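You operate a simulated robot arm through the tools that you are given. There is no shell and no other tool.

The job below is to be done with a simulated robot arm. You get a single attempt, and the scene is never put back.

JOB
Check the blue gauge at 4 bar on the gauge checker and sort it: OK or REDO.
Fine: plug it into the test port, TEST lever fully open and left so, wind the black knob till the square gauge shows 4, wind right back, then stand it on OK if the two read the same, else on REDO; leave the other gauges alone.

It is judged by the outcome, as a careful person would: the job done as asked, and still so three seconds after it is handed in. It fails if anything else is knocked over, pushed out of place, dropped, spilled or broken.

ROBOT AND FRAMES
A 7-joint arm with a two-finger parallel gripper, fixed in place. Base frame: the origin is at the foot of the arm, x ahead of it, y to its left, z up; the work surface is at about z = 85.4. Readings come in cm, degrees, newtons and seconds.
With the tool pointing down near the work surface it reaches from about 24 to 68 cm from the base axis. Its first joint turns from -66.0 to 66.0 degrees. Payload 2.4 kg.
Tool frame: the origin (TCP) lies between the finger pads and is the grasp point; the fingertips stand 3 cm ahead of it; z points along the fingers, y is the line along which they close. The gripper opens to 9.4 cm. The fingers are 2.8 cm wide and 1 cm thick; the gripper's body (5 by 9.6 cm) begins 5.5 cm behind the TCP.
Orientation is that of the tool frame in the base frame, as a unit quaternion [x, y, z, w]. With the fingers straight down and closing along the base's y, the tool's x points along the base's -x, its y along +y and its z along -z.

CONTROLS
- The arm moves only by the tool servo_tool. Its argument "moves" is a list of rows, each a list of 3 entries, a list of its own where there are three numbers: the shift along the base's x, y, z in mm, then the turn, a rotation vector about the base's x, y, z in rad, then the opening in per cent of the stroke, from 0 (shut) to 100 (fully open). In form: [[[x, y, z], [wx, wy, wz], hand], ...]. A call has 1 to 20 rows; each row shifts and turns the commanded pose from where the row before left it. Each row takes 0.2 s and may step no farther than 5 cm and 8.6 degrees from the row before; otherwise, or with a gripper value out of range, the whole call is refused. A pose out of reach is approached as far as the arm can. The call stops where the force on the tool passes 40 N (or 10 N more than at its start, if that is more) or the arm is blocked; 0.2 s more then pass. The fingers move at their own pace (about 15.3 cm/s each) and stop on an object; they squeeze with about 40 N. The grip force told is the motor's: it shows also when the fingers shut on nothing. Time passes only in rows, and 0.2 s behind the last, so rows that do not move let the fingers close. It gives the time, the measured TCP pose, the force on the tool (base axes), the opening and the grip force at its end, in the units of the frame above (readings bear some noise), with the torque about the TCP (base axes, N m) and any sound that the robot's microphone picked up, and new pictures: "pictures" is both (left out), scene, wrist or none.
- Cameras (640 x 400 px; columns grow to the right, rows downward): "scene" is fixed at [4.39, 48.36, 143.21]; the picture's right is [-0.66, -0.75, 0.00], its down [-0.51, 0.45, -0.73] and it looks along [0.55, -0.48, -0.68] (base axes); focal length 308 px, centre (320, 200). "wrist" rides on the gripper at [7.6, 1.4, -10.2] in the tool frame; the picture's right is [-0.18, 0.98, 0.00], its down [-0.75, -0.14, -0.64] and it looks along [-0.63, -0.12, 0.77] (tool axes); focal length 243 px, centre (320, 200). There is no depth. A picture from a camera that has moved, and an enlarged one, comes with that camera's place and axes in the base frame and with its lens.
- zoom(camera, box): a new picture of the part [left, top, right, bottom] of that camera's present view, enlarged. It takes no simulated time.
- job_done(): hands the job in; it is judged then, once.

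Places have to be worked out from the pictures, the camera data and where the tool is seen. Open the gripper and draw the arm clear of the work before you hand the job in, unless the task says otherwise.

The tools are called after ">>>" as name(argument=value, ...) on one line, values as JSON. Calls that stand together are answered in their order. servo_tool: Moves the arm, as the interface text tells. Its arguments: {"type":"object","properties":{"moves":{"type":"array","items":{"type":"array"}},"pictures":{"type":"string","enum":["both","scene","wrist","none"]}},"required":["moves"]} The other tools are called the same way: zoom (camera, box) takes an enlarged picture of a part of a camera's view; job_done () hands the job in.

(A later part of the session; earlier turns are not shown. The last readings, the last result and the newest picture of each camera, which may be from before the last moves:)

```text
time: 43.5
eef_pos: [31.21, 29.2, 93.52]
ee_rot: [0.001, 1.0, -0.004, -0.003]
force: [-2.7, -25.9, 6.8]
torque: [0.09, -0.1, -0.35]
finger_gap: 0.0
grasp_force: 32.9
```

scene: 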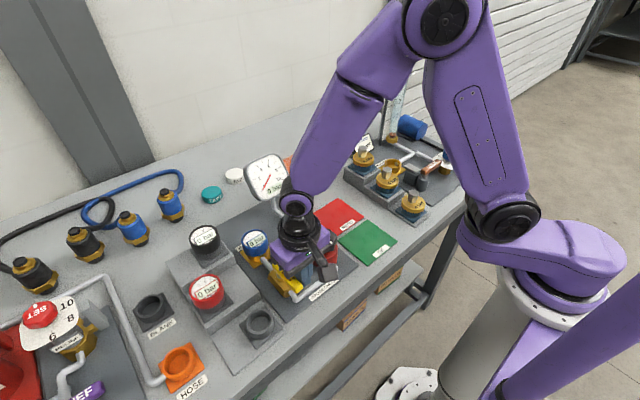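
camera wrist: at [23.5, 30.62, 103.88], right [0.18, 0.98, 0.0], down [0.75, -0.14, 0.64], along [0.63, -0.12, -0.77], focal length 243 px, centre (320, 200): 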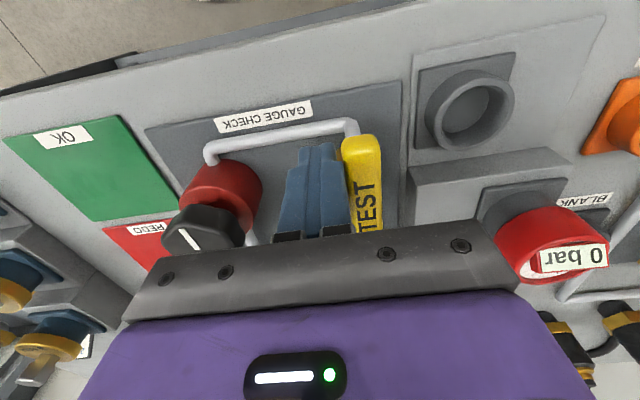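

26 N of resistance with no motion: the lever is at its stop, in line with the pipe. Backing off and rising to check.

>>> servo_tool(moves=[[[0, -8, 0], [0, 0, 0], 0], [[0, -8, 0], [0, 0, 0], 0], [[0, 0, 30], [0, 0, 0], 0], [[0, 0, 40], [0, 0, 0], 0], [[-20, -20, 20], [0, 0, 0], 0], [[0, 0, 0], [0, 0, 0], 0]], pictures="both")

>>> zoom(camera="scene", box=[230, 205, 350, 305])

>>> zoom(camera="wrist", box=[200, 50, 440, 230])

>>> zoom(camera="scene", box=[230, 140, 310, 210])

```text
time: 44.9
eef_pos: [29.3, 26.08, 102.75]
ee_rot: [0.0, 1.0, -0.001, 0.0]
force: [-0.6, -0.2, 0.0]
torque: [-0.01, -0.05, -0.01]
finger_gap: 0.0
grasp_force: 33.6
camera wrist: at [21.62, 27.49, 113.0], right [0.18, 0.98, 0.0], down [0.75, -0.14, 0.64], along [0.63, -0.12, -0.77], focal length 243 px, centre (320, 200)
```

scene: 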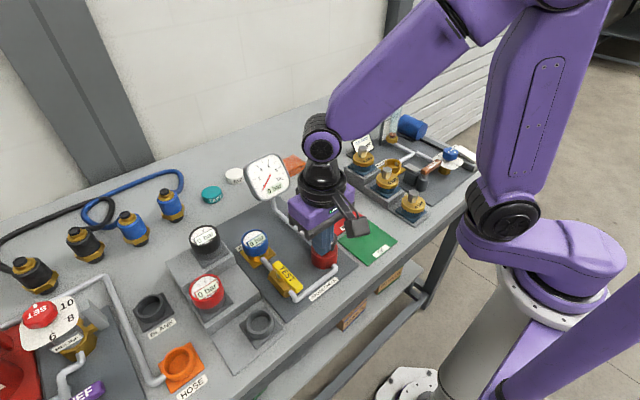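
wrist: 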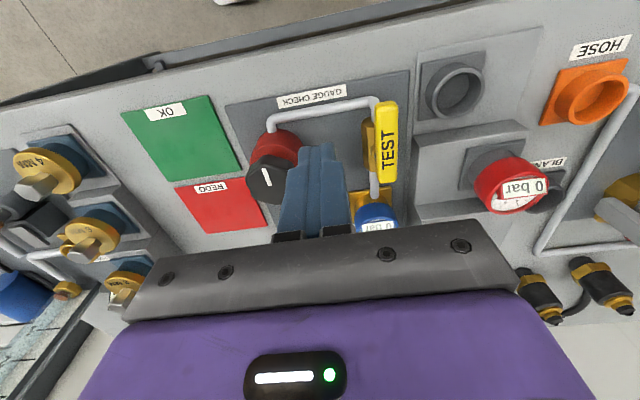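

```text
4.00 times, centred on (290, 255) of scene
camera zoom: at [4.39, 48.36, 143.21], right [-0.66, -0.75, 0.0], down [-0.51, 0.45, -0.73], along [0.55, -0.48, -0.68], focal length 1230 px, centre (440, -20)
```

zoom: 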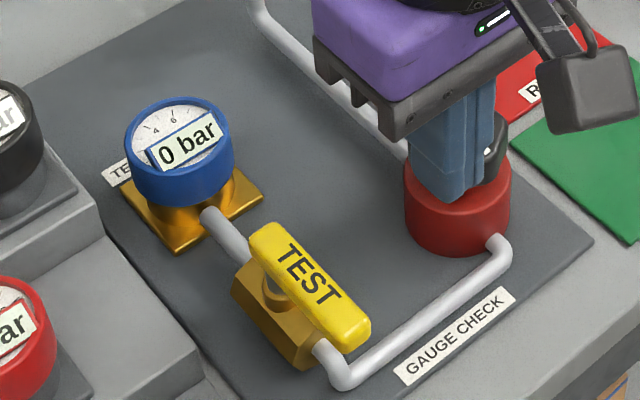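

```text
2.22 times, centred on (320, 140) of wrist
camera zoom: at [21.62, 27.49, 113.0], right [0.18, 0.98, 0.0], down [0.75, -0.14, 0.64], along [0.63, -0.12, -0.77], focal length 539 px, centre (320, 333)
```

zoom: 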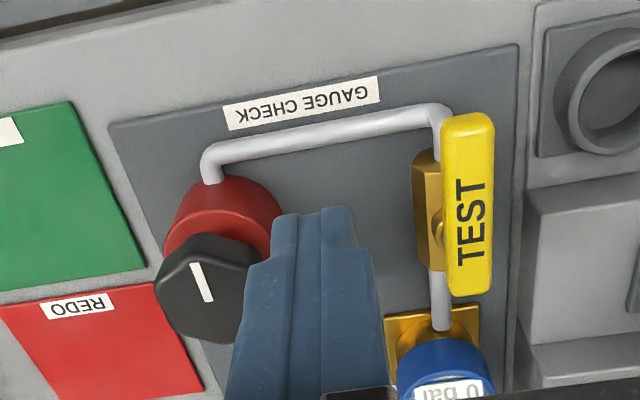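

```text
5.71 times, centred on (270, 175) of scene
camera zoom: at [4.39, 48.36, 143.21], right [-0.66, -0.75, 0.0], down [-0.51, 0.45, -0.73], along [0.55, -0.48, -0.68], focal length 1758 px, centre (606, 343)
```

zoom: 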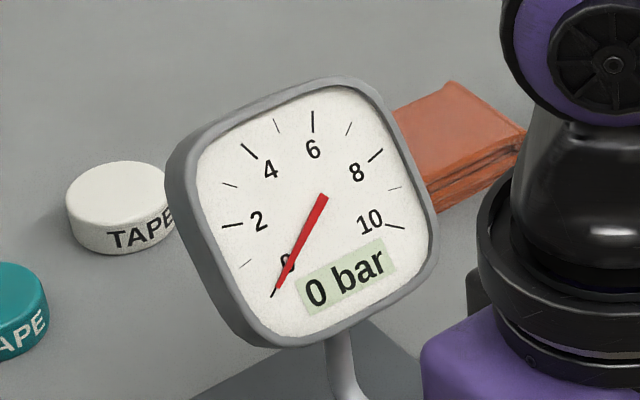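

The lever is fully open, in line with the pipe, and the square gauge reads 0 bar. Next, the knob (about (34.4, 21.0), top z≈94.5): I'll move over it with the fingers open to see it squarely.

>>> servo_tool(moves=[[[20, -20, 5], [0, 0, 0], 40], [[31, -31, 0], [0, 0, 0], 80], [[0, 0, 0], [0, 0, 0], 80]], pictures="both")

>>> zoom(camera="wrist", box=[240, 60, 400, 220])

>>> zoom(camera="scene", box=[280, 210, 370, 280])

```text
time: 45.7
eef_pos: [34.64, 20.79, 103.13]
ee_rot: [0.0, 1.0, 0.0, 0.0]
force: [0.0, -0.7, -0.7]
torque: [-0.02, 0.01, -0.04]
finger_gap: 7.52
grasp_force: 0.1
camera wrist: at [26.88, 22.27, 113.3], right [0.18, 0.98, 0.0], down [0.75, -0.14, 0.64], along [0.63, -0.12, -0.77], focal length 243 px, centre (320, 200)
```

scene: 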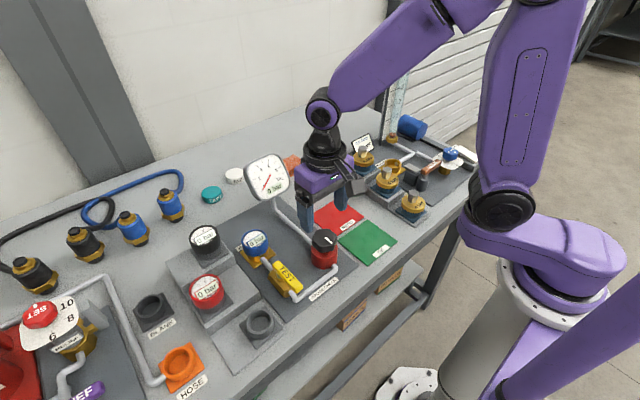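
wrist: 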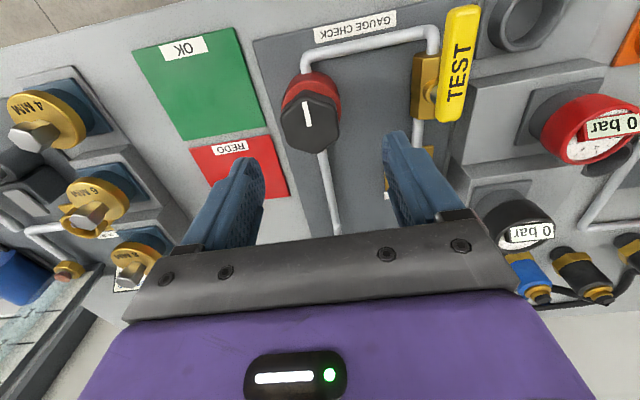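

```text
2.50 times, centred on (320, 140) of wrist
camera zoom: at [26.88, 22.27, 113.3], right [0.18, 0.98, 0.0], down [0.75, -0.14, 0.64], along [0.63, -0.12, -0.77], focal length 606 px, centre (320, 350)
```

zoom: 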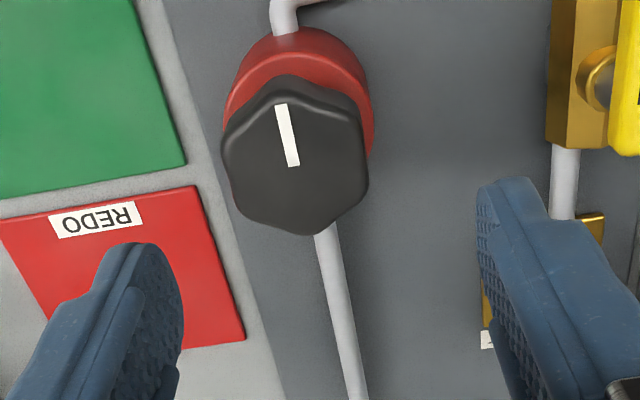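

```text
5.71 times, centred on (325, 245) of scene
camera zoom: at [4.39, 48.35, 143.21], right [-0.66, -0.75, 0.0], down [-0.51, 0.45, -0.73], along [0.55, -0.48, -0.68], focal length 1758 px, centre (291, -57)
```

zoom: 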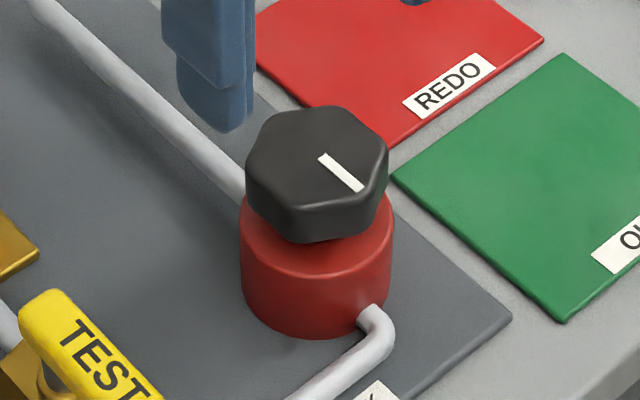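

The knob's hexagon has flats facing ±y and its white mark toward me (-x); centre about (34.75, 20.25), top z≈93.5. I'll centre over it and come down partway to refine.

>>> servo_tool(moves=[[[2, -6, -20], [0, 0, 0], 80], [[0, 0, -30], [0, 0, 0], 80], [[0, 0, 0], [0, 0, 0], 80]], pictures="both")

>>> zoom(camera="wrist", box=[240, 60, 400, 220])

>>> zoom(camera="scene", box=[280, 210, 370, 280])

```text
time: 46.5
eef_pos: [34.63, 20.41, 98.15]
ee_rot: [-0.001, 1.0, -0.001, 0.0]
force: [0.0, -0.4, 0.3]
torque: [-0.06, -0.02, -0.02]
finger_gap: 7.51
grasp_force: 0.1
camera wrist: at [26.87, 21.75, 108.38], right [0.18, 0.98, 0.0], down [0.75, -0.14, 0.64], along [0.63, -0.12, -0.77], focal length 243 px, centre (320, 200)
```

scene: 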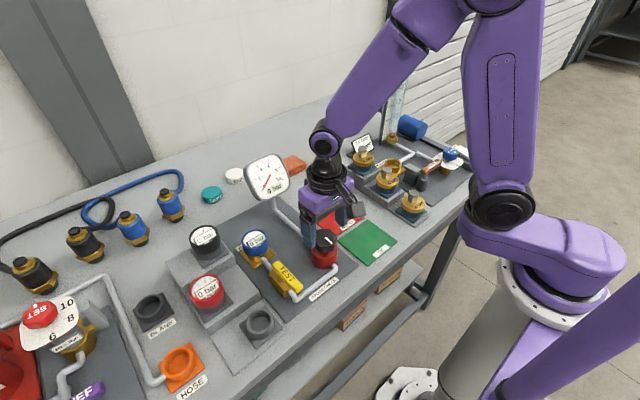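
wrist: 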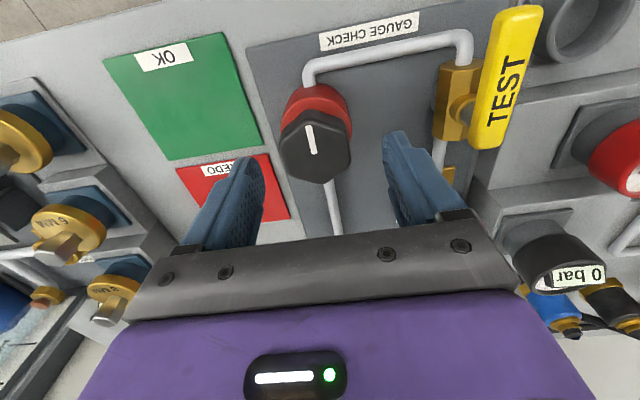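

```text
2.50 times, centred on (320, 140) of wrist
camera zoom: at [26.87, 21.75, 108.38], right [0.18, 0.98, 0.0], down [0.75, -0.14, 0.64], along [0.63, -0.12, -0.77], focal length 606 px, centre (320, 350)
```

zoom: 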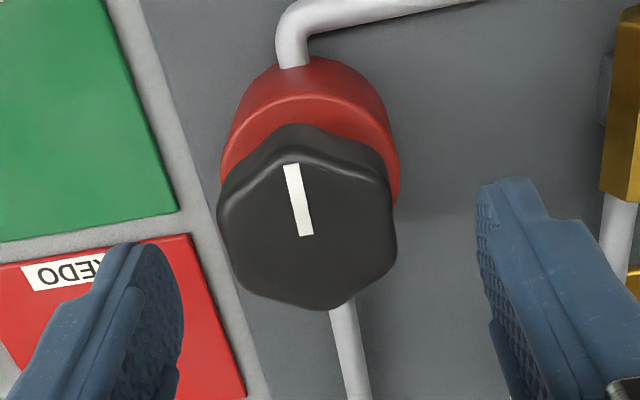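

```text
5.71 times, centred on (325, 245) of scene
camera zoom: at [4.39, 48.36, 143.21], right [-0.66, -0.75, 0.0], down [-0.51, 0.45, -0.73], along [0.55, -0.48, -0.68], focal length 1758 px, centre (291, -57)
```

zoom: 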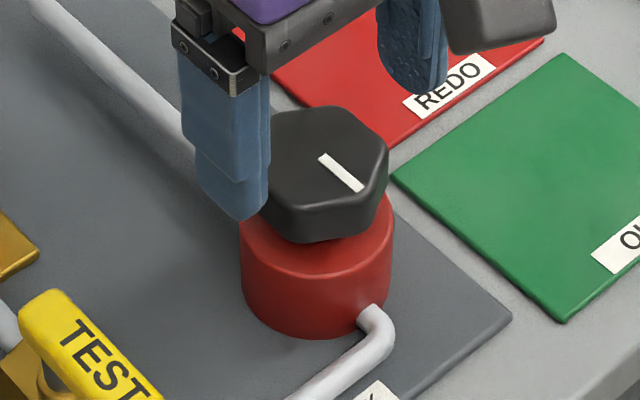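

Refined knob centre ≈ (34.8, 20.05). I'll adjust slightly and descend so the tips sit just above the red body, then check.

>>> servo_tool(moves=[[[1, -3, -12], [0, 0, 0], 80], [[0, 0, -12], [0, 0, 0], 80], [[0, 0, -10], [0, 0, 0], 80], [[0, 0, 0], [0, 0, 0], 80]], pictures="both")

>>> zoom(camera="scene", box=[280, 210, 370, 280])

>>> zoom(camera="wrist", box=[200, 90, 440, 250])

```text
time: 47.5
eef_pos: [34.72, 20.24, 94.65]
ee_rot: [0.0, 1.0, 0.0, 0.001]
force: [-0.5, 0.4, -0.1]
torque: [-0.01, 0.04, 0.01]
finger_gap: 7.51
grasp_force: 0.1
camera wrist: at [26.94, 21.53, 104.93], right [0.18, 0.98, 0.0], down [0.75, -0.14, 0.64], along [0.63, -0.12, -0.77], focal length 243 px, centre (320, 200)
```

scene: 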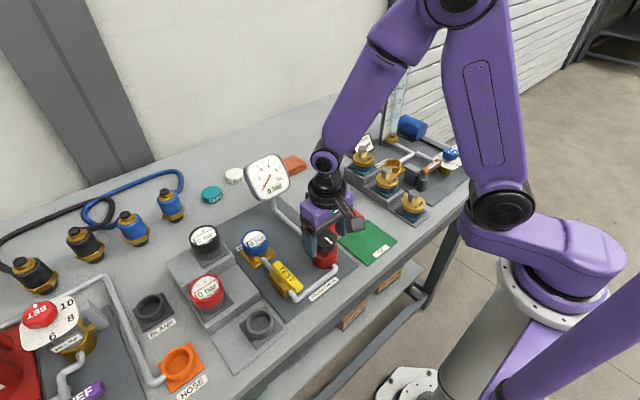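
wrist: 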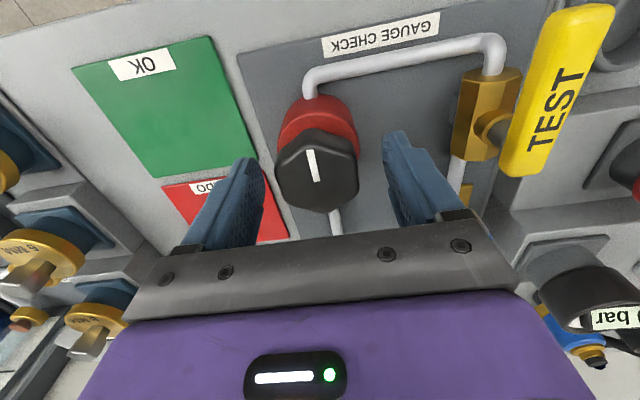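

```text
5.71 times, centred on (325, 245) of scene
camera zoom: at [4.39, 48.36, 143.21], right [-0.66, -0.75, 0.0], down [-0.51, 0.45, -0.73], along [0.55, -0.48, -0.68], focal length 1758 px, centre (291, -57)
```

zoom: 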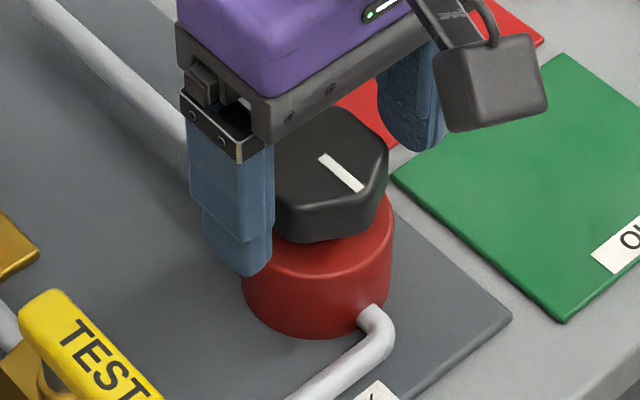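

```text
2.50 times, centred on (320, 170) of wrist
camera zoom: at [26.94, 21.53, 104.93], right [0.18, 0.98, 0.0], down [0.75, -0.14, 0.64], along [0.63, -0.12, -0.77], focal length 606 px, centre (320, 275)
```

zoom: 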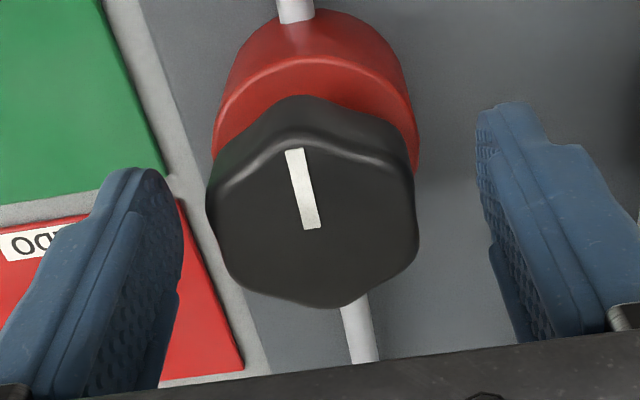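

The knob is centred between the fingers within about 1–2 mm. Closing gently to grip its flats.

>>> servo_tool(moves=[[[0, -1, 0], [0, 0, 0], 65], [[0, 0, 0], [0, 0, 0], 45], [[0, 0, 0], [0, 0, 0], 20], [[0, 0, 0], [0, 0, 0], 0], [[0, 0, 0], [0, 0, 0], 0]], pictures="both")

>>> zoom(camera="scene", box=[230, 140, 310, 210])

>>> zoom(camera="wrist", box=[200, 90, 440, 250])

```text
time: 48.7
eef_pos: [34.61, 19.78, 94.77]
ee_rot: [0.001, 1.0, -0.001, 0.0]
force: [2.6, -17.7, -0.2]
torque: [-0.68, -0.17, -0.13]
finger_gap: 5.05
grasp_force: 44.9
camera wrist: at [26.95, 21.28, 104.96], right [0.19, 0.98, 0.0], down [0.75, -0.14, 0.64], along [0.63, -0.12, -0.77], focal length 243 px, centre (320, 200)
```

scene: 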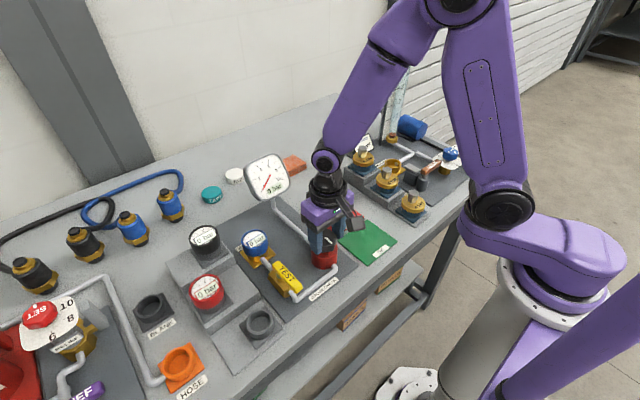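
wrist: 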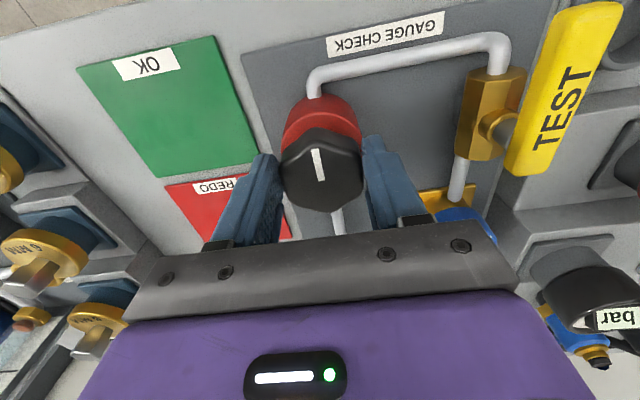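

```text
5.71 times, centred on (270, 175) of scene
camera zoom: at [4.4, 48.31, 143.23], right [-0.66, -0.75, 0.0], down [-0.51, 0.45, -0.73], along [0.55, -0.48, -0.68], focal length 1758 px, centre (606, 343)
```

zoom: 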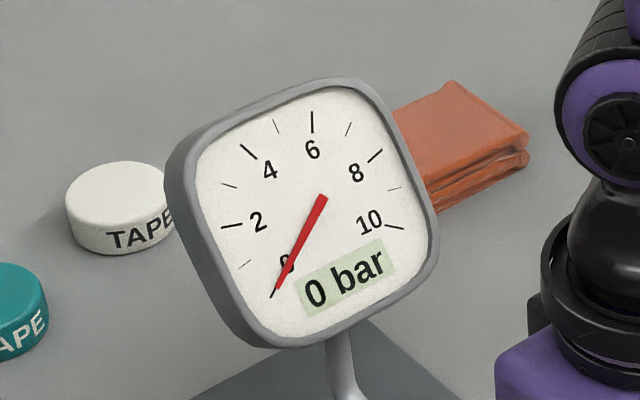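

```text
2.50 times, centred on (320, 170) of wrist
camera zoom: at [26.95, 21.28, 104.96], right [0.19, 0.98, 0.0], down [0.75, -0.14, 0.64], along [0.63, -0.12, -0.77], focal length 606 px, centre (320, 275)
```

zoom: 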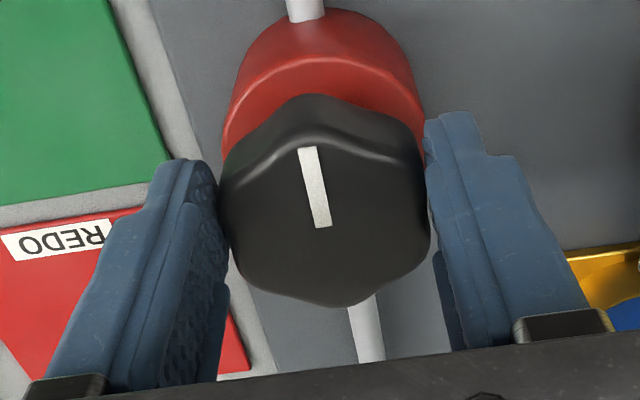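

Gripped (5.05 cm across flats), but a -17.7 N sideways force says the knob axis is ~2 mm further -y. I'll ease the hand over.

>>> servo_tool(moves=[[[0, -1.5, 0], [0, 0, 0], 0], [[0, -1, 0], [0, 0, 0], 0], [[0, 0, 0], [0, 0, 0], 0]], pictures="none")

```text
time: 49.5
eef_pos: [34.54, 19.76, 94.76]
ee_rot: [-0.002, 1.0, 0.0, 0.001]
force: [-4.1, 6.6, -7.2]
torque: [0.27, 0.78, 0.05]
finger_gap: 5.07
grasp_force: 45.5
```

Nearly balanced now. I'll ease back half a millimetre and turn clockwise (seen from above) ~17° to see how the gauge responds.

>>> servo_tool(moves=[[[0, 0.6, 0], [0, 0, 0], 0], [[0, 0, 0], [0, 0, -0.1], 0], [[0, 0, 0], [0, 0, -0.1], 0], [[0, 0, 0], [0, 0, -0.1], 0], [[0, 0, 0], [0, 0, 0], 0]], pictures="both")

>>> zoom(camera="scene", box=[230, 140, 310, 210])

>>> zoom(camera="wrist", box=[200, 90, 440, 250])

```text
time: 50.7
eef_pos: [34.85, 19.98, 94.83]
ee_rot: [0.148, 0.989, 0.003, 0.003]
force: [-0.6, 27.5, 14.9]
torque: [0.86, -0.22, 1.07]
finger_gap: 5.04
grasp_force: 44.9
camera wrist: at [27.81, 23.55, 105.01], right [0.46, 0.89, 0.01], down [0.67, -0.36, 0.65], along [0.57, -0.3, -0.76], focal length 243 px, centre (320, 200)
```

scene: 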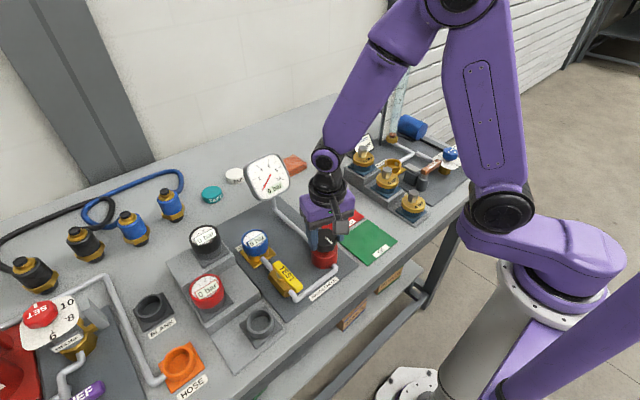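
wrist: 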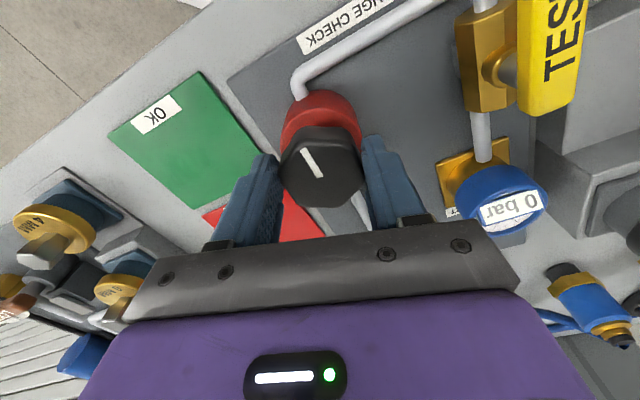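

```text
5.71 times, centred on (270, 175) of scene
camera zoom: at [4.37, 48.42, 143.19], right [-0.66, -0.75, 0.0], down [-0.51, 0.45, -0.73], along [0.55, -0.48, -0.68], focal length 1758 px, centre (606, 343)
```

zoom: 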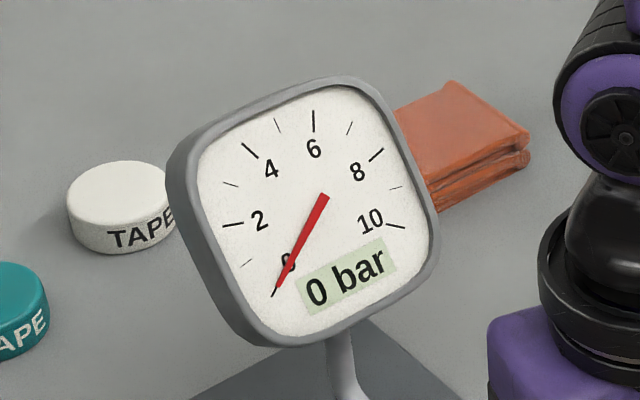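

```text
2.50 times, centred on (320, 170) of wrist
camera zoom: at [27.81, 23.55, 105.01], right [0.46, 0.89, 0.01], down [0.67, -0.36, 0.65], along [0.57, -0.3, -0.76], focal length 606 px, centre (320, 275)
```

zoom: 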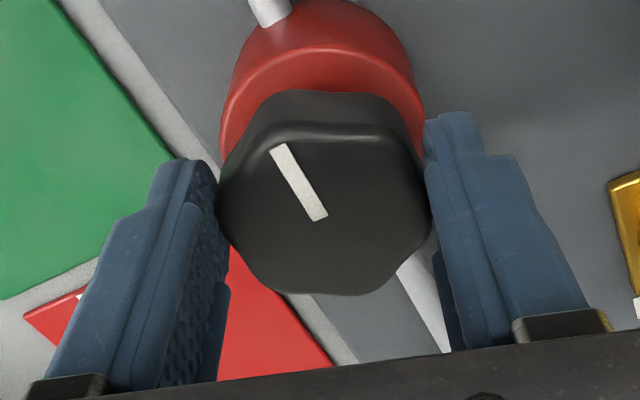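

The knob stayed put while the hand turned (torque 1 N·m, gauge still 0): clockwise is against its stop. I'll return and try counterclockwise.

>>> servo_tool(moves=[[[0, 0, 0], [0, 0, 0.1], 0], [[0, 0, 0], [0, 0, 0.1], 0], [[0, 0, 0], [0, 0, 0.1], 0], [[0, 0, 0], [0, 0, 0], 0]], pictures="none")

>>> servo_tool(moves=[[[0, 0, 0], [0, 0, 0.1], 0], [[0, 0, 0], [0, 0, 0], 0]], pictures="both")

>>> zoom(camera="scene", box=[230, 140, 310, 210])

>>> zoom(camera="wrist", box=[200, 90, 440, 250])

```text
time: 51.7
eef_pos: [34.79, 19.76, 94.82]
ee_rot: [-0.001, 1.0, 0.001, 0.003]
force: [8.0, 20.7, -0.6]
torque: [0.74, -0.07, 0.15]
finger_gap: 5.05
grasp_force: 45.4
```

```text
time: 52.3
eef_pos: [34.79, 19.79, 94.87]
ee_rot: [-0.051, 0.999, 0.002, 0.003]
force: [11.1, 9.9, 15.1]
torque: [0.41, -0.35, 0.08]
finger_gap: 5.03
grasp_force: 44.9
camera wrist: at [26.94, 20.37, 105.01], right [0.08, 1.0, 0.0], down [0.76, -0.07, 0.65], along [0.64, -0.05, -0.76], focal length 243 px, centre (320, 200)
```

scene: 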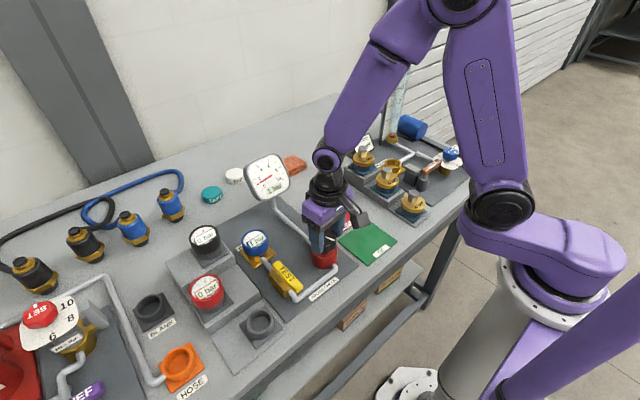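
wrist: 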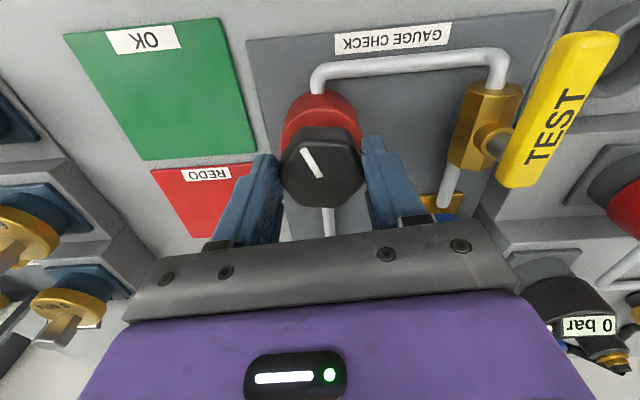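

```text
5.71 times, centred on (270, 175) of scene
camera zoom: at [4.4, 48.37, 143.21], right [-0.66, -0.75, 0.0], down [-0.51, 0.45, -0.73], along [0.55, -0.48, -0.68], focal length 1758 px, centre (606, 343)
```

zoom: 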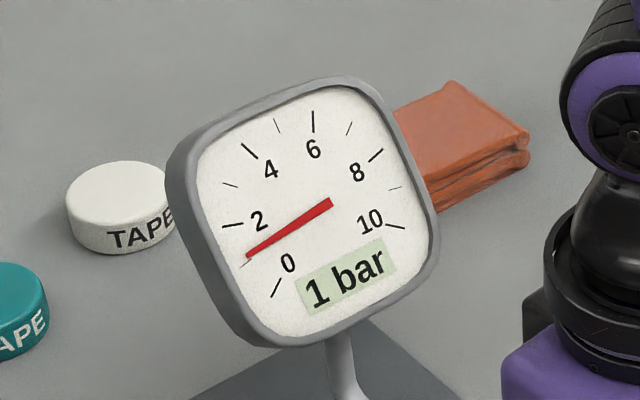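

```text
2.50 times, centred on (320, 170) of wrist
camera zoom: at [26.94, 20.37, 105.01], right [0.08, 1.0, 0.0], down [0.76, -0.07, 0.65], along [0.64, -0.05, -0.76], focal length 606 px, centre (320, 275)
```

zoom: 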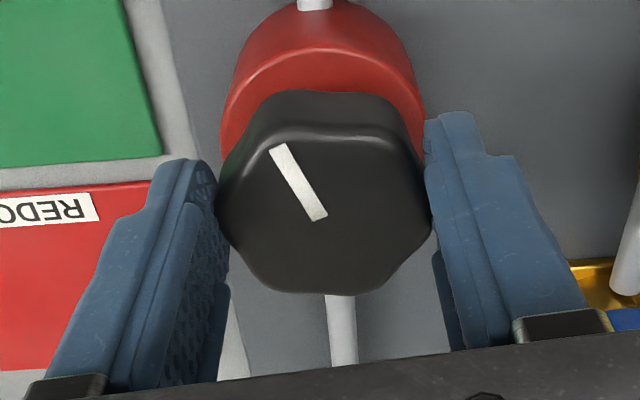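

Counterclockwise raises the pressure: the square gauge now shows ~1 bar. I'll ease the side force and keep winding in small steps.

>>> servo_tool(moves=[[[1, 0.5, 0.5], [0, 0, 0], 0], [[0, 0, 0], [0, 0, 0.1], 0], [[0, 0, 0], [0, 0, 0.1], 0], [[0, 0, 0], [0, 0, 0.1], 0], [[0, 0, 0], [0, 0, 0.1], 0], [[0, 0, 0], [0, 0, 0], 0]], pictures="both")

>>> zoom(camera="scene", box=[230, 140, 310, 210])

>>> zoom(camera="scene", box=[230, 220, 280, 260])

```text
time: 53.6
eef_pos: [34.88, 19.52, 94.92]
ee_rot: [-0.246, 0.969, 0.0, 0.001]
force: [-1.3, -4.5, 2.7]
torque: [-0.02, -0.38, -0.03]
finger_gap: 5.05
grasp_force: 45.1
stopped in row 6: the force on the tool passed its limit at 41 N (the readings are from after the stop); the commanded pose is now the measured one
camera wrist: at [27.41, 17.14, 105.05], right [-0.31, 0.95, 0.0], down [0.73, 0.24, 0.64], along [0.61, 0.2, -0.77], focal length 243 px, centre (320, 200)
```

scene: 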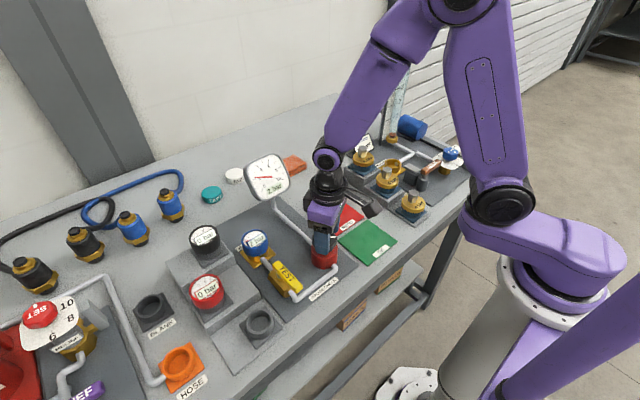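
wrist: 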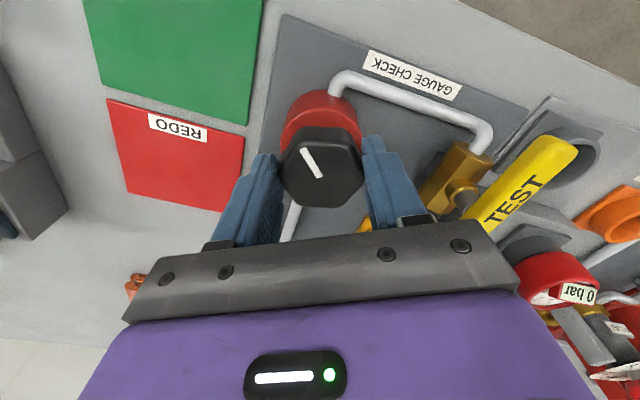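

```text
5.71 times, centred on (270, 175) of scene
camera zoom: at [4.38, 48.35, 143.22], right [-0.66, -0.75, 0.0], down [-0.51, 0.45, -0.73], along [0.55, -0.48, -0.68], focal length 1758 px, centre (606, 343)
```

zoom: 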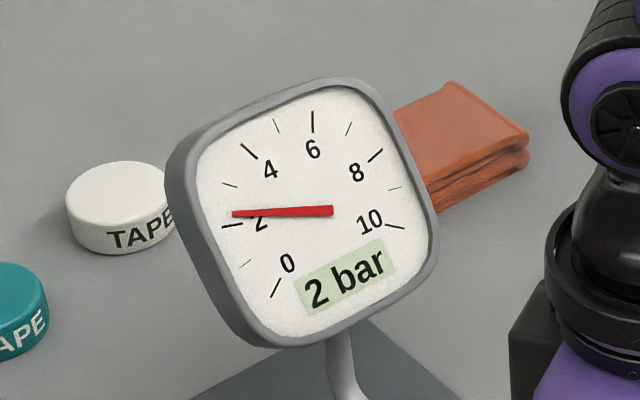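

```text
10.00 times, centred on (255, 240) of scene
camera zoom: at [4.38, 48.35, 143.22], right [-0.66, -0.75, 0.0], down [-0.51, 0.45, -0.73], along [0.55, -0.48, -0.68], focal length 3076 px, centre (970, -200)
```

zoom: 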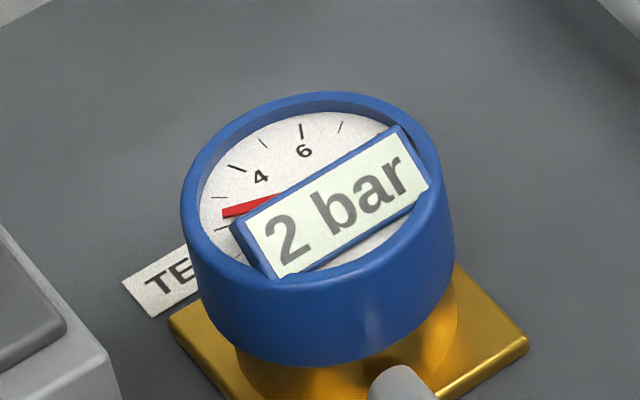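

Both show about 2 bar and the motion is smooth. The stop was only side load; the hand is now re-centred. Continuing in smaller bites.

>>> servo_tool(moves=[[[0, 0, 0], [0, 0, 0.08], 0], [[0, 0, 0], [0, 0, 0.08], 0], [[0, 0, 0], [0, 0, 0.08], 0]], pictures="scene")

>>> zoom(camera="scene", box=[230, 140, 310, 210])

>>> zoom(camera="scene", box=[230, 220, 280, 260])

```text
time: 54.4
eef_pos: [35.0, 19.35, 94.81]
ee_rot: [-0.359, 0.933, -0.001, 0.002]
force: [10.5, -23.3, 17.9]
torque: [-0.95, 0.03, -0.16]
finger_gap: 5.04
grasp_force: 44.9
```

scene: 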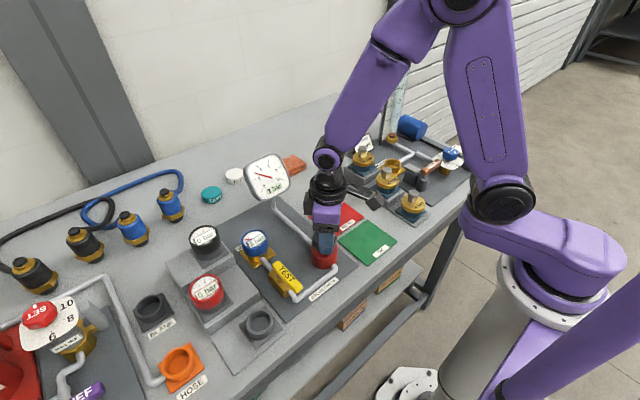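

```text
5.71 times, centred on (270, 175) of scene
camera zoom: at [4.4, 48.28, 143.24], right [-0.66, -0.75, 0.0], down [-0.51, 0.45, -0.73], along [0.55, -0.48, -0.68], focal length 1758 px, centre (606, 343)
```

zoom: 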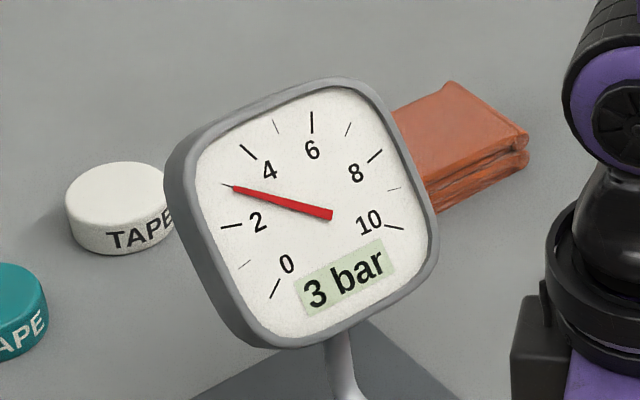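

```text
10.00 times, centred on (255, 240) of scene
camera zoom: at [4.4, 48.28, 143.24], right [-0.66, -0.75, 0.0], down [-0.51, 0.45, -0.73], along [0.55, -0.48, -0.68], focal length 3076 px, centre (970, -200)
```

zoom: 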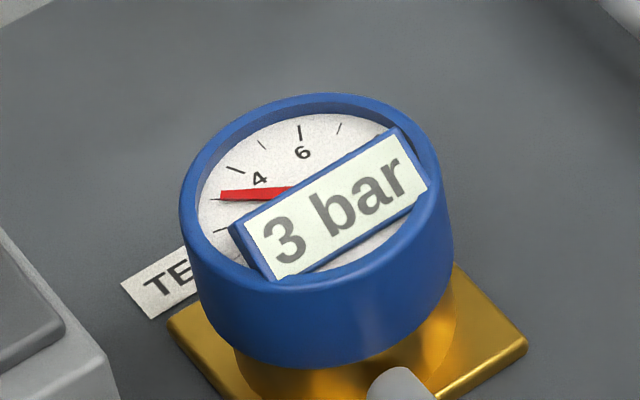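

Exactly 3 bar on both. Forces suggest the hand must orbit slightly (knob axis ~5 mm ahead of my TCP), so I'll add a small shift while winding on.

>>> servo_tool(moves=[[[0.5, -1.5, -0.5], [0, 0, 0], 0], [[0.3, -0.3, 0], [0, 0, 0.08], 0], [[0.3, -0.3, 0], [0, 0, 0.08], 0], [[0.3, -0.2, 0], [0, 0, 0.08], 0]], pictures="scene")

>>> zoom(camera="scene", box=[230, 140, 310, 210])

>>> zoom(camera="scene", box=[230, 220, 280, 260])

```text
time: 54.9
eef_pos: [35.09, 19.29, 94.93]
ee_rot: [-0.372, 0.928, -0.002, 0.001]
force: [-0.9, -4.9, 4.8]
torque: [0.06, -0.37, -0.01]
finger_gap: 5.05
grasp_force: 45.1
stopped in row 2: the force on the tool passed its limit at 41 N (the readings are from after the stop); the commanded pose is now the measured one
```

scene: 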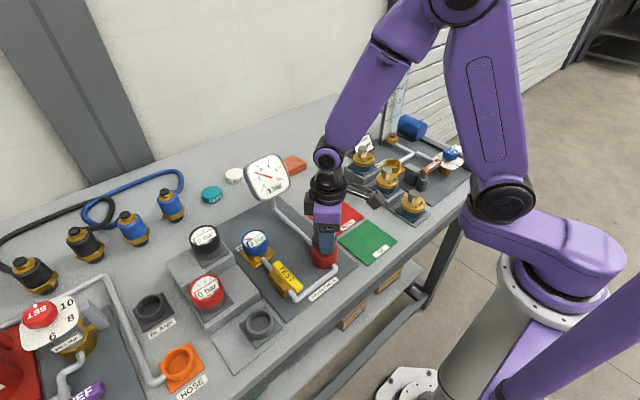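

```text
5.71 times, centred on (270, 175) of scene
camera zoom: at [4.37, 48.34, 143.22], right [-0.66, -0.75, 0.0], down [-0.51, 0.45, -0.73], along [0.55, -0.48, -0.68], focal length 1758 px, centre (606, 343)
```

zoom: 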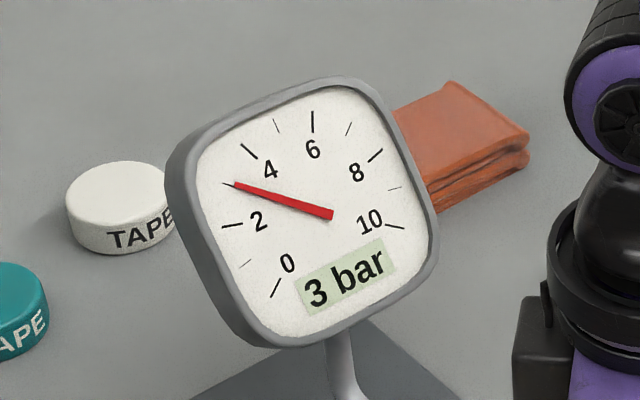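

```text
10.00 times, centred on (255, 240) of scene
camera zoom: at [4.37, 48.34, 143.22], right [-0.66, -0.75, 0.0], down [-0.51, 0.45, -0.73], along [0.55, -0.48, -0.68], focal length 3076 px, centre (970, -200)
```

zoom: 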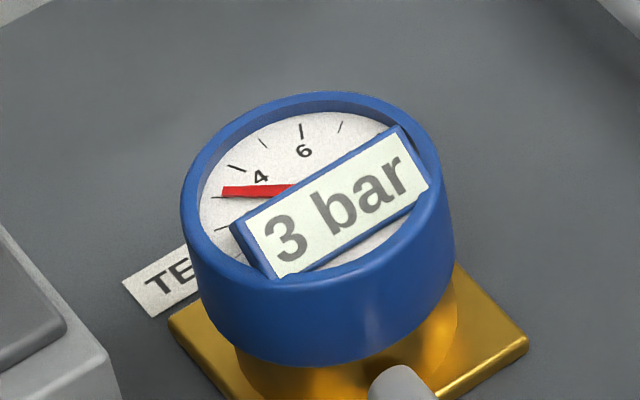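

A force limit stopped it near 3.05 bar; both gauges still agree. I'll take single small turns and read the forces to see what builds up.

>>> servo_tool(moves=[[[0, 0, 0], [0, 0, 0.05], 0]], pictures="none")

```text
time: 55.3
eef_pos: [35.01, 19.42, 94.77]
ee_rot: [-0.395, 0.919, -0.001, 0.001]
force: [-2.0, -9.3, 8.7]
torque: [0.15, -0.46, 0.01]
finger_gap: 5.03
grasp_force: 44.6
```

>>> servo_tool(moves=[[[0, 0, 0], [0, 0, 0.05], 0]], pictures="none")

```text
time: 55.7
eef_pos: [35.08, 19.39, 94.87]
ee_rot: [-0.418, 0.908, -0.002, 0.002]
force: [1.0, -12.4, 22.6]
torque: [-0.89, 0.58, -0.06]
finger_gap: 5.05
grasp_force: 44.3
```

The growing force is upward (z +22 N): the knob seems to rise as it unwinds. I'll let the hand rise with it.

>>> servo_tool(moves=[[[0, -0.7, 1.2], [0, 0, 0], 0], [[0, 0, 0], [0, 0, 0], 0]], pictures="scene")

>>> zoom(camera="scene", box=[230, 140, 310, 210])

>>> zoom(camera="scene", box=[290, 170, 370, 280])

```text
time: 56.3
eef_pos: [35.07, 19.4, 94.8]
ee_rot: [-0.418, 0.908, 0.0, 0.001]
force: [9.4, -7.2, -22.1]
torque: [-0.06, -0.31, -0.05]
finger_gap: 5.07
grasp_force: 44.8
```

scene: 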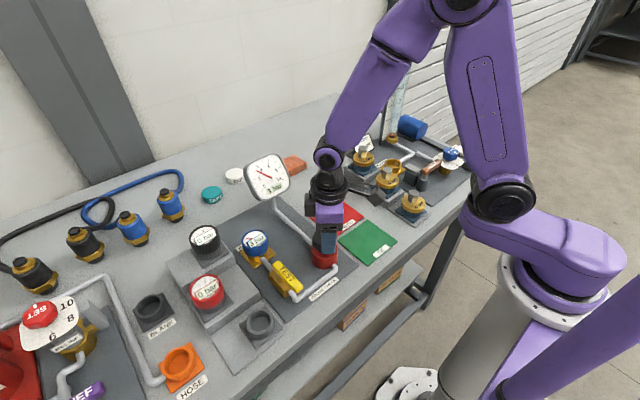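

```text
5.71 times, centred on (270, 175) of scene
camera zoom: at [4.44, 48.35, 143.21], right [-0.66, -0.75, 0.0], down [-0.51, 0.45, -0.73], along [0.55, -0.48, -0.68], focal length 1758 px, centre (606, 343)
```

zoom: 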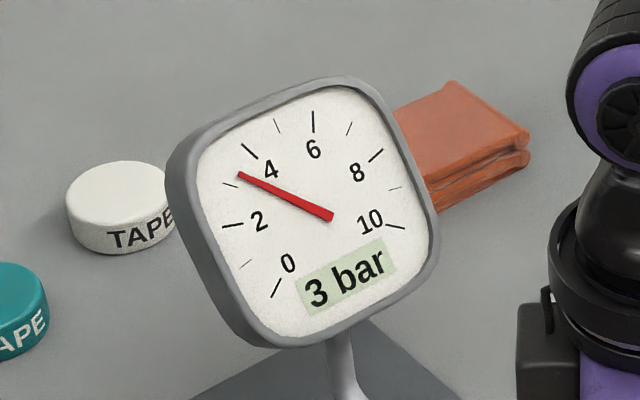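

```text
3.64 times, centred on (330, 225) of scene
camera zoom: at [4.44, 48.35, 143.21], right [-0.66, -0.75, 0.0], down [-0.51, 0.45, -0.73], along [0.55, -0.48, -0.68], focal length 1118 px, centre (284, 109)
```

zoom: 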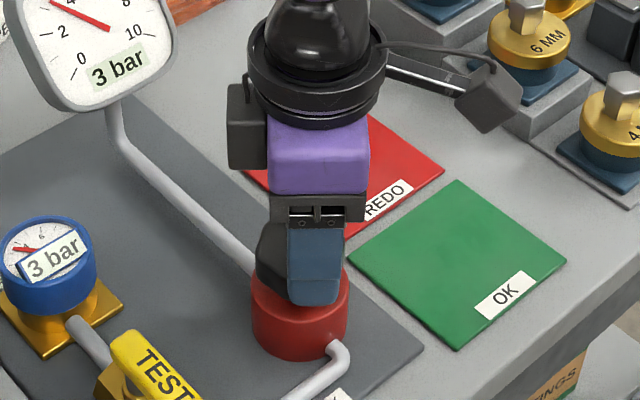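

That over-relieved z (stiff: now -22 N). I'll drop half of it back, trim x/y, and keep turning in small bites; gauge is at ~3.4.

>>> servo_tool(moves=[[[0.5, -0.4, -0.6], [0, 0, 0], 0], [[0, 0, 0], [0, 0, 0.05], 0], [[0, 0, 0], [0, 0, 0.03], 0]], pictures="scene")

>>> zoom(camera="scene", box=[230, 140, 310, 210])

```text
time: 57.1
eef_pos: [35.07, 19.31, 94.88]
ee_rot: [-0.455, 0.89, -0.001, 0.002]
force: [9.8, -8.1, -13.7]
torque: [-0.57, 0.11, -0.08]
finger_gap: 5.03
grasp_force: 45.5
```

scene: 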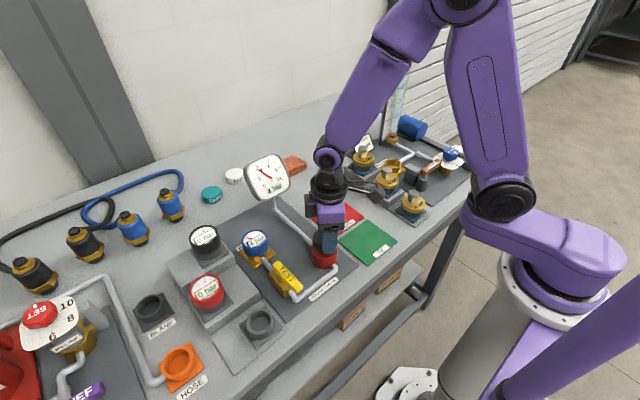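

```text
5.71 times, centred on (270, 175) of scene
camera zoom: at [4.43, 48.34, 143.22], right [-0.66, -0.75, 0.0], down [-0.51, 0.45, -0.73], along [0.55, -0.48, -0.68], focal length 1758 px, centre (606, 343)
```

zoom: 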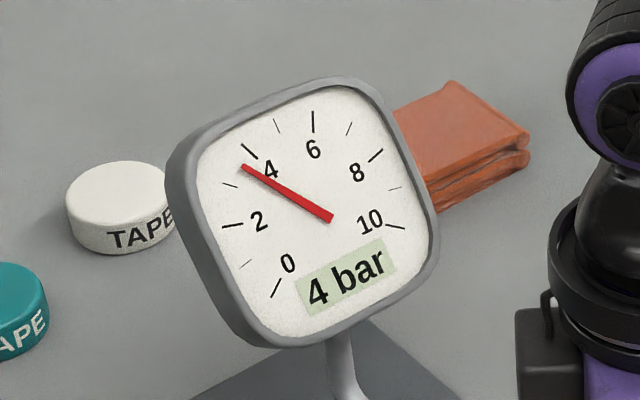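

Display has just rounded to 4 but the needle is ~3.6. A bit more: ~0.1 rad.

>>> servo_tool(moves=[[[0.5, -0.4, -0.3], [0, 0, 0], 0], [[0, 0, 0], [0, 0, 0.05], 0], [[0, 0, 0], [0, 0, 0.05], 0], [[0, 0, 0], [0, 0, 0], 0]], pictures="scene")

>>> zoom(camera="scene", box=[230, 140, 310, 210])

>>> zoom(camera="scene", box=[230, 220, 280, 260])

```text
time: 58.1
eef_pos: [35.09, 19.27, 94.85]
ee_rot: [-0.498, 0.867, -0.001, 0.002]
force: [4.3, -7.2, 10.6]
torque: [-0.83, 0.41, -0.06]
finger_gap: 5.03
grasp_force: 45.3
```

scene: 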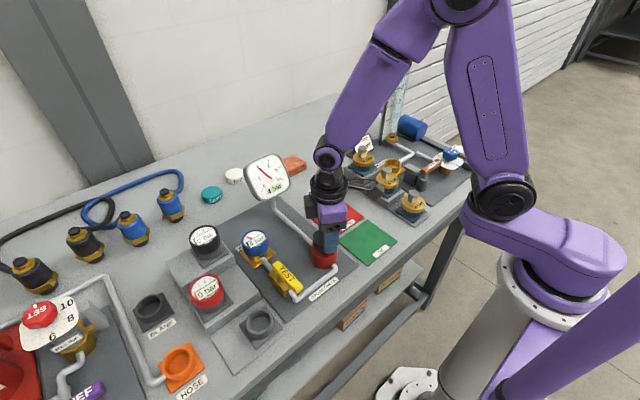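

```text
5.71 times, centred on (270, 175) of scene
camera zoom: at [4.39, 48.33, 143.22], right [-0.66, -0.75, 0.0], down [-0.51, 0.45, -0.73], along [0.55, -0.48, -0.68], focal length 1758 px, centre (606, 343)
```

zoom: 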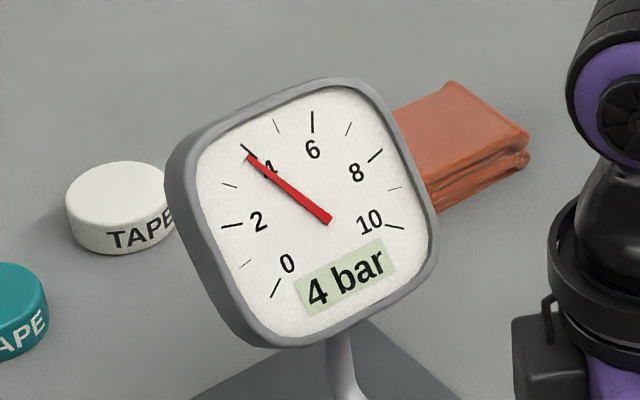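

```text
10.00 times, centred on (255, 240) of scene
camera zoom: at [4.39, 48.33, 143.22], right [-0.66, -0.75, 0.0], down [-0.51, 0.45, -0.73], along [0.55, -0.48, -0.68], focal length 3076 px, centre (970, -200)
```

zoom: 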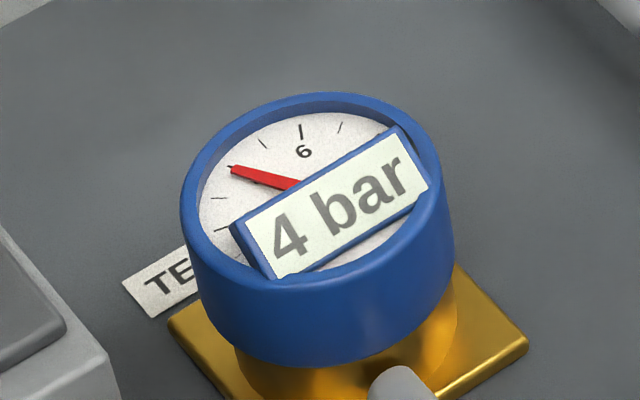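

The square gauge's needle is right on 4 and the blue gauge reads 4 bar too, with its needle on the 4 tick. I'll hold a moment and re-check that both are steady.

>>> servo_tool(moves=[[[0, 0, 0], [0, 0, 0], 0], [[0, 0, 0], [0, 0, 0], 0], [[0, 0, 0], [0, 0, 0], 0]], pictures="scene")

>>> zoom(camera="scene", box=[240, 150, 295, 200])

>>> zoom(camera="scene", box=[240, 225, 272, 252])

```text
time: 58.9
eef_pos: [35.01, 19.26, 94.73]
ee_rot: [-0.498, 0.867, -0.001, 0.003]
force: [4.1, -9.2, 15.6]
torque: [-0.34, -0.06, -0.06]
finger_gap: 5.02
grasp_force: 45.5
```

scene: 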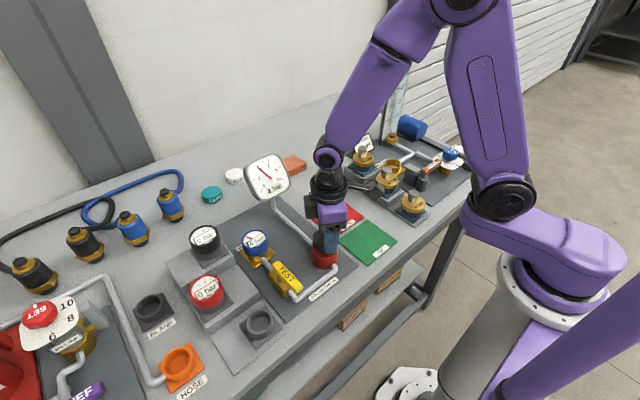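

```text
8.00 times, centred on (268, 175) of scene
camera zoom: at [4.38, 48.32, 143.23], right [-0.66, -0.75, 0.0], down [-0.51, 0.45, -0.73], along [0.55, -0.48, -0.68], focal length 2460 px, centre (740, 400)
```

zoom: 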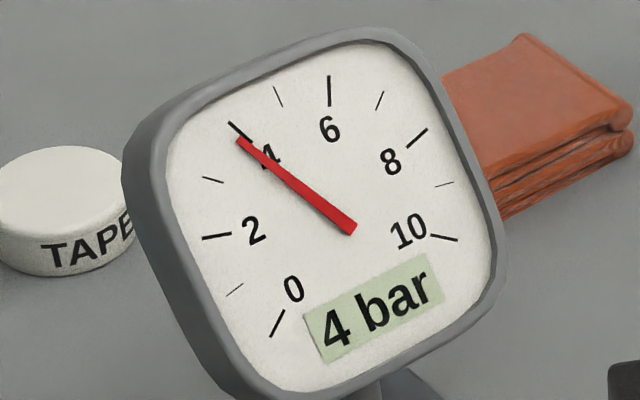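

```text
14.81 times, centred on (256, 238) of scene
camera zoom: at [4.38, 48.32, 143.23], right [-0.66, -0.75, 0.0], down [-0.51, 0.45, -0.73], along [0.55, -0.48, -0.68], focal length 4556 px, centre (1268, -370)
```

zoom: 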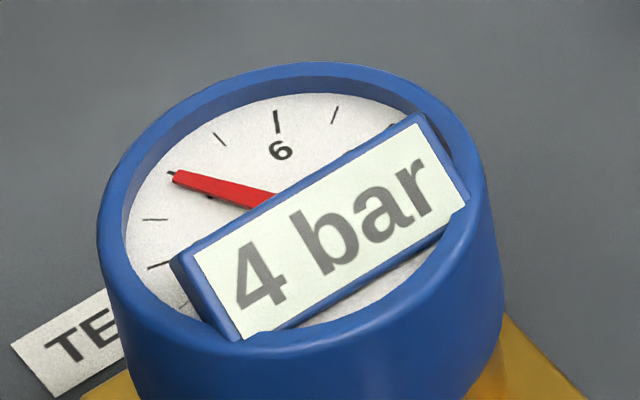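

Both gauges read 4 bar, needle on 4 each: the blue gauge is OK. Now winding back clockwise in small bites with the matching orbit shift.

>>> servo_tool(moves=[[[0.2, -0.4, 0.4], [0, 0, 0], 0], [[-0.3, 0.4, 0], [0, 0, -0.1], 0], [[-0.3, 0.5, 0], [0, 0, -0.1], 0], [[-0.3, 0.5, 0], [0, 0, -0.1], 0]], pictures="none")

```text
time: 59.9
eef_pos: [34.99, 19.41, 94.88]
ee_rot: [-0.362, 0.932, -0.001, 0.001]
force: [2.8, -1.7, -18.0]
torque: [0.44, -0.55, 0.02]
finger_gap: 5.04
grasp_force: 44.7
```

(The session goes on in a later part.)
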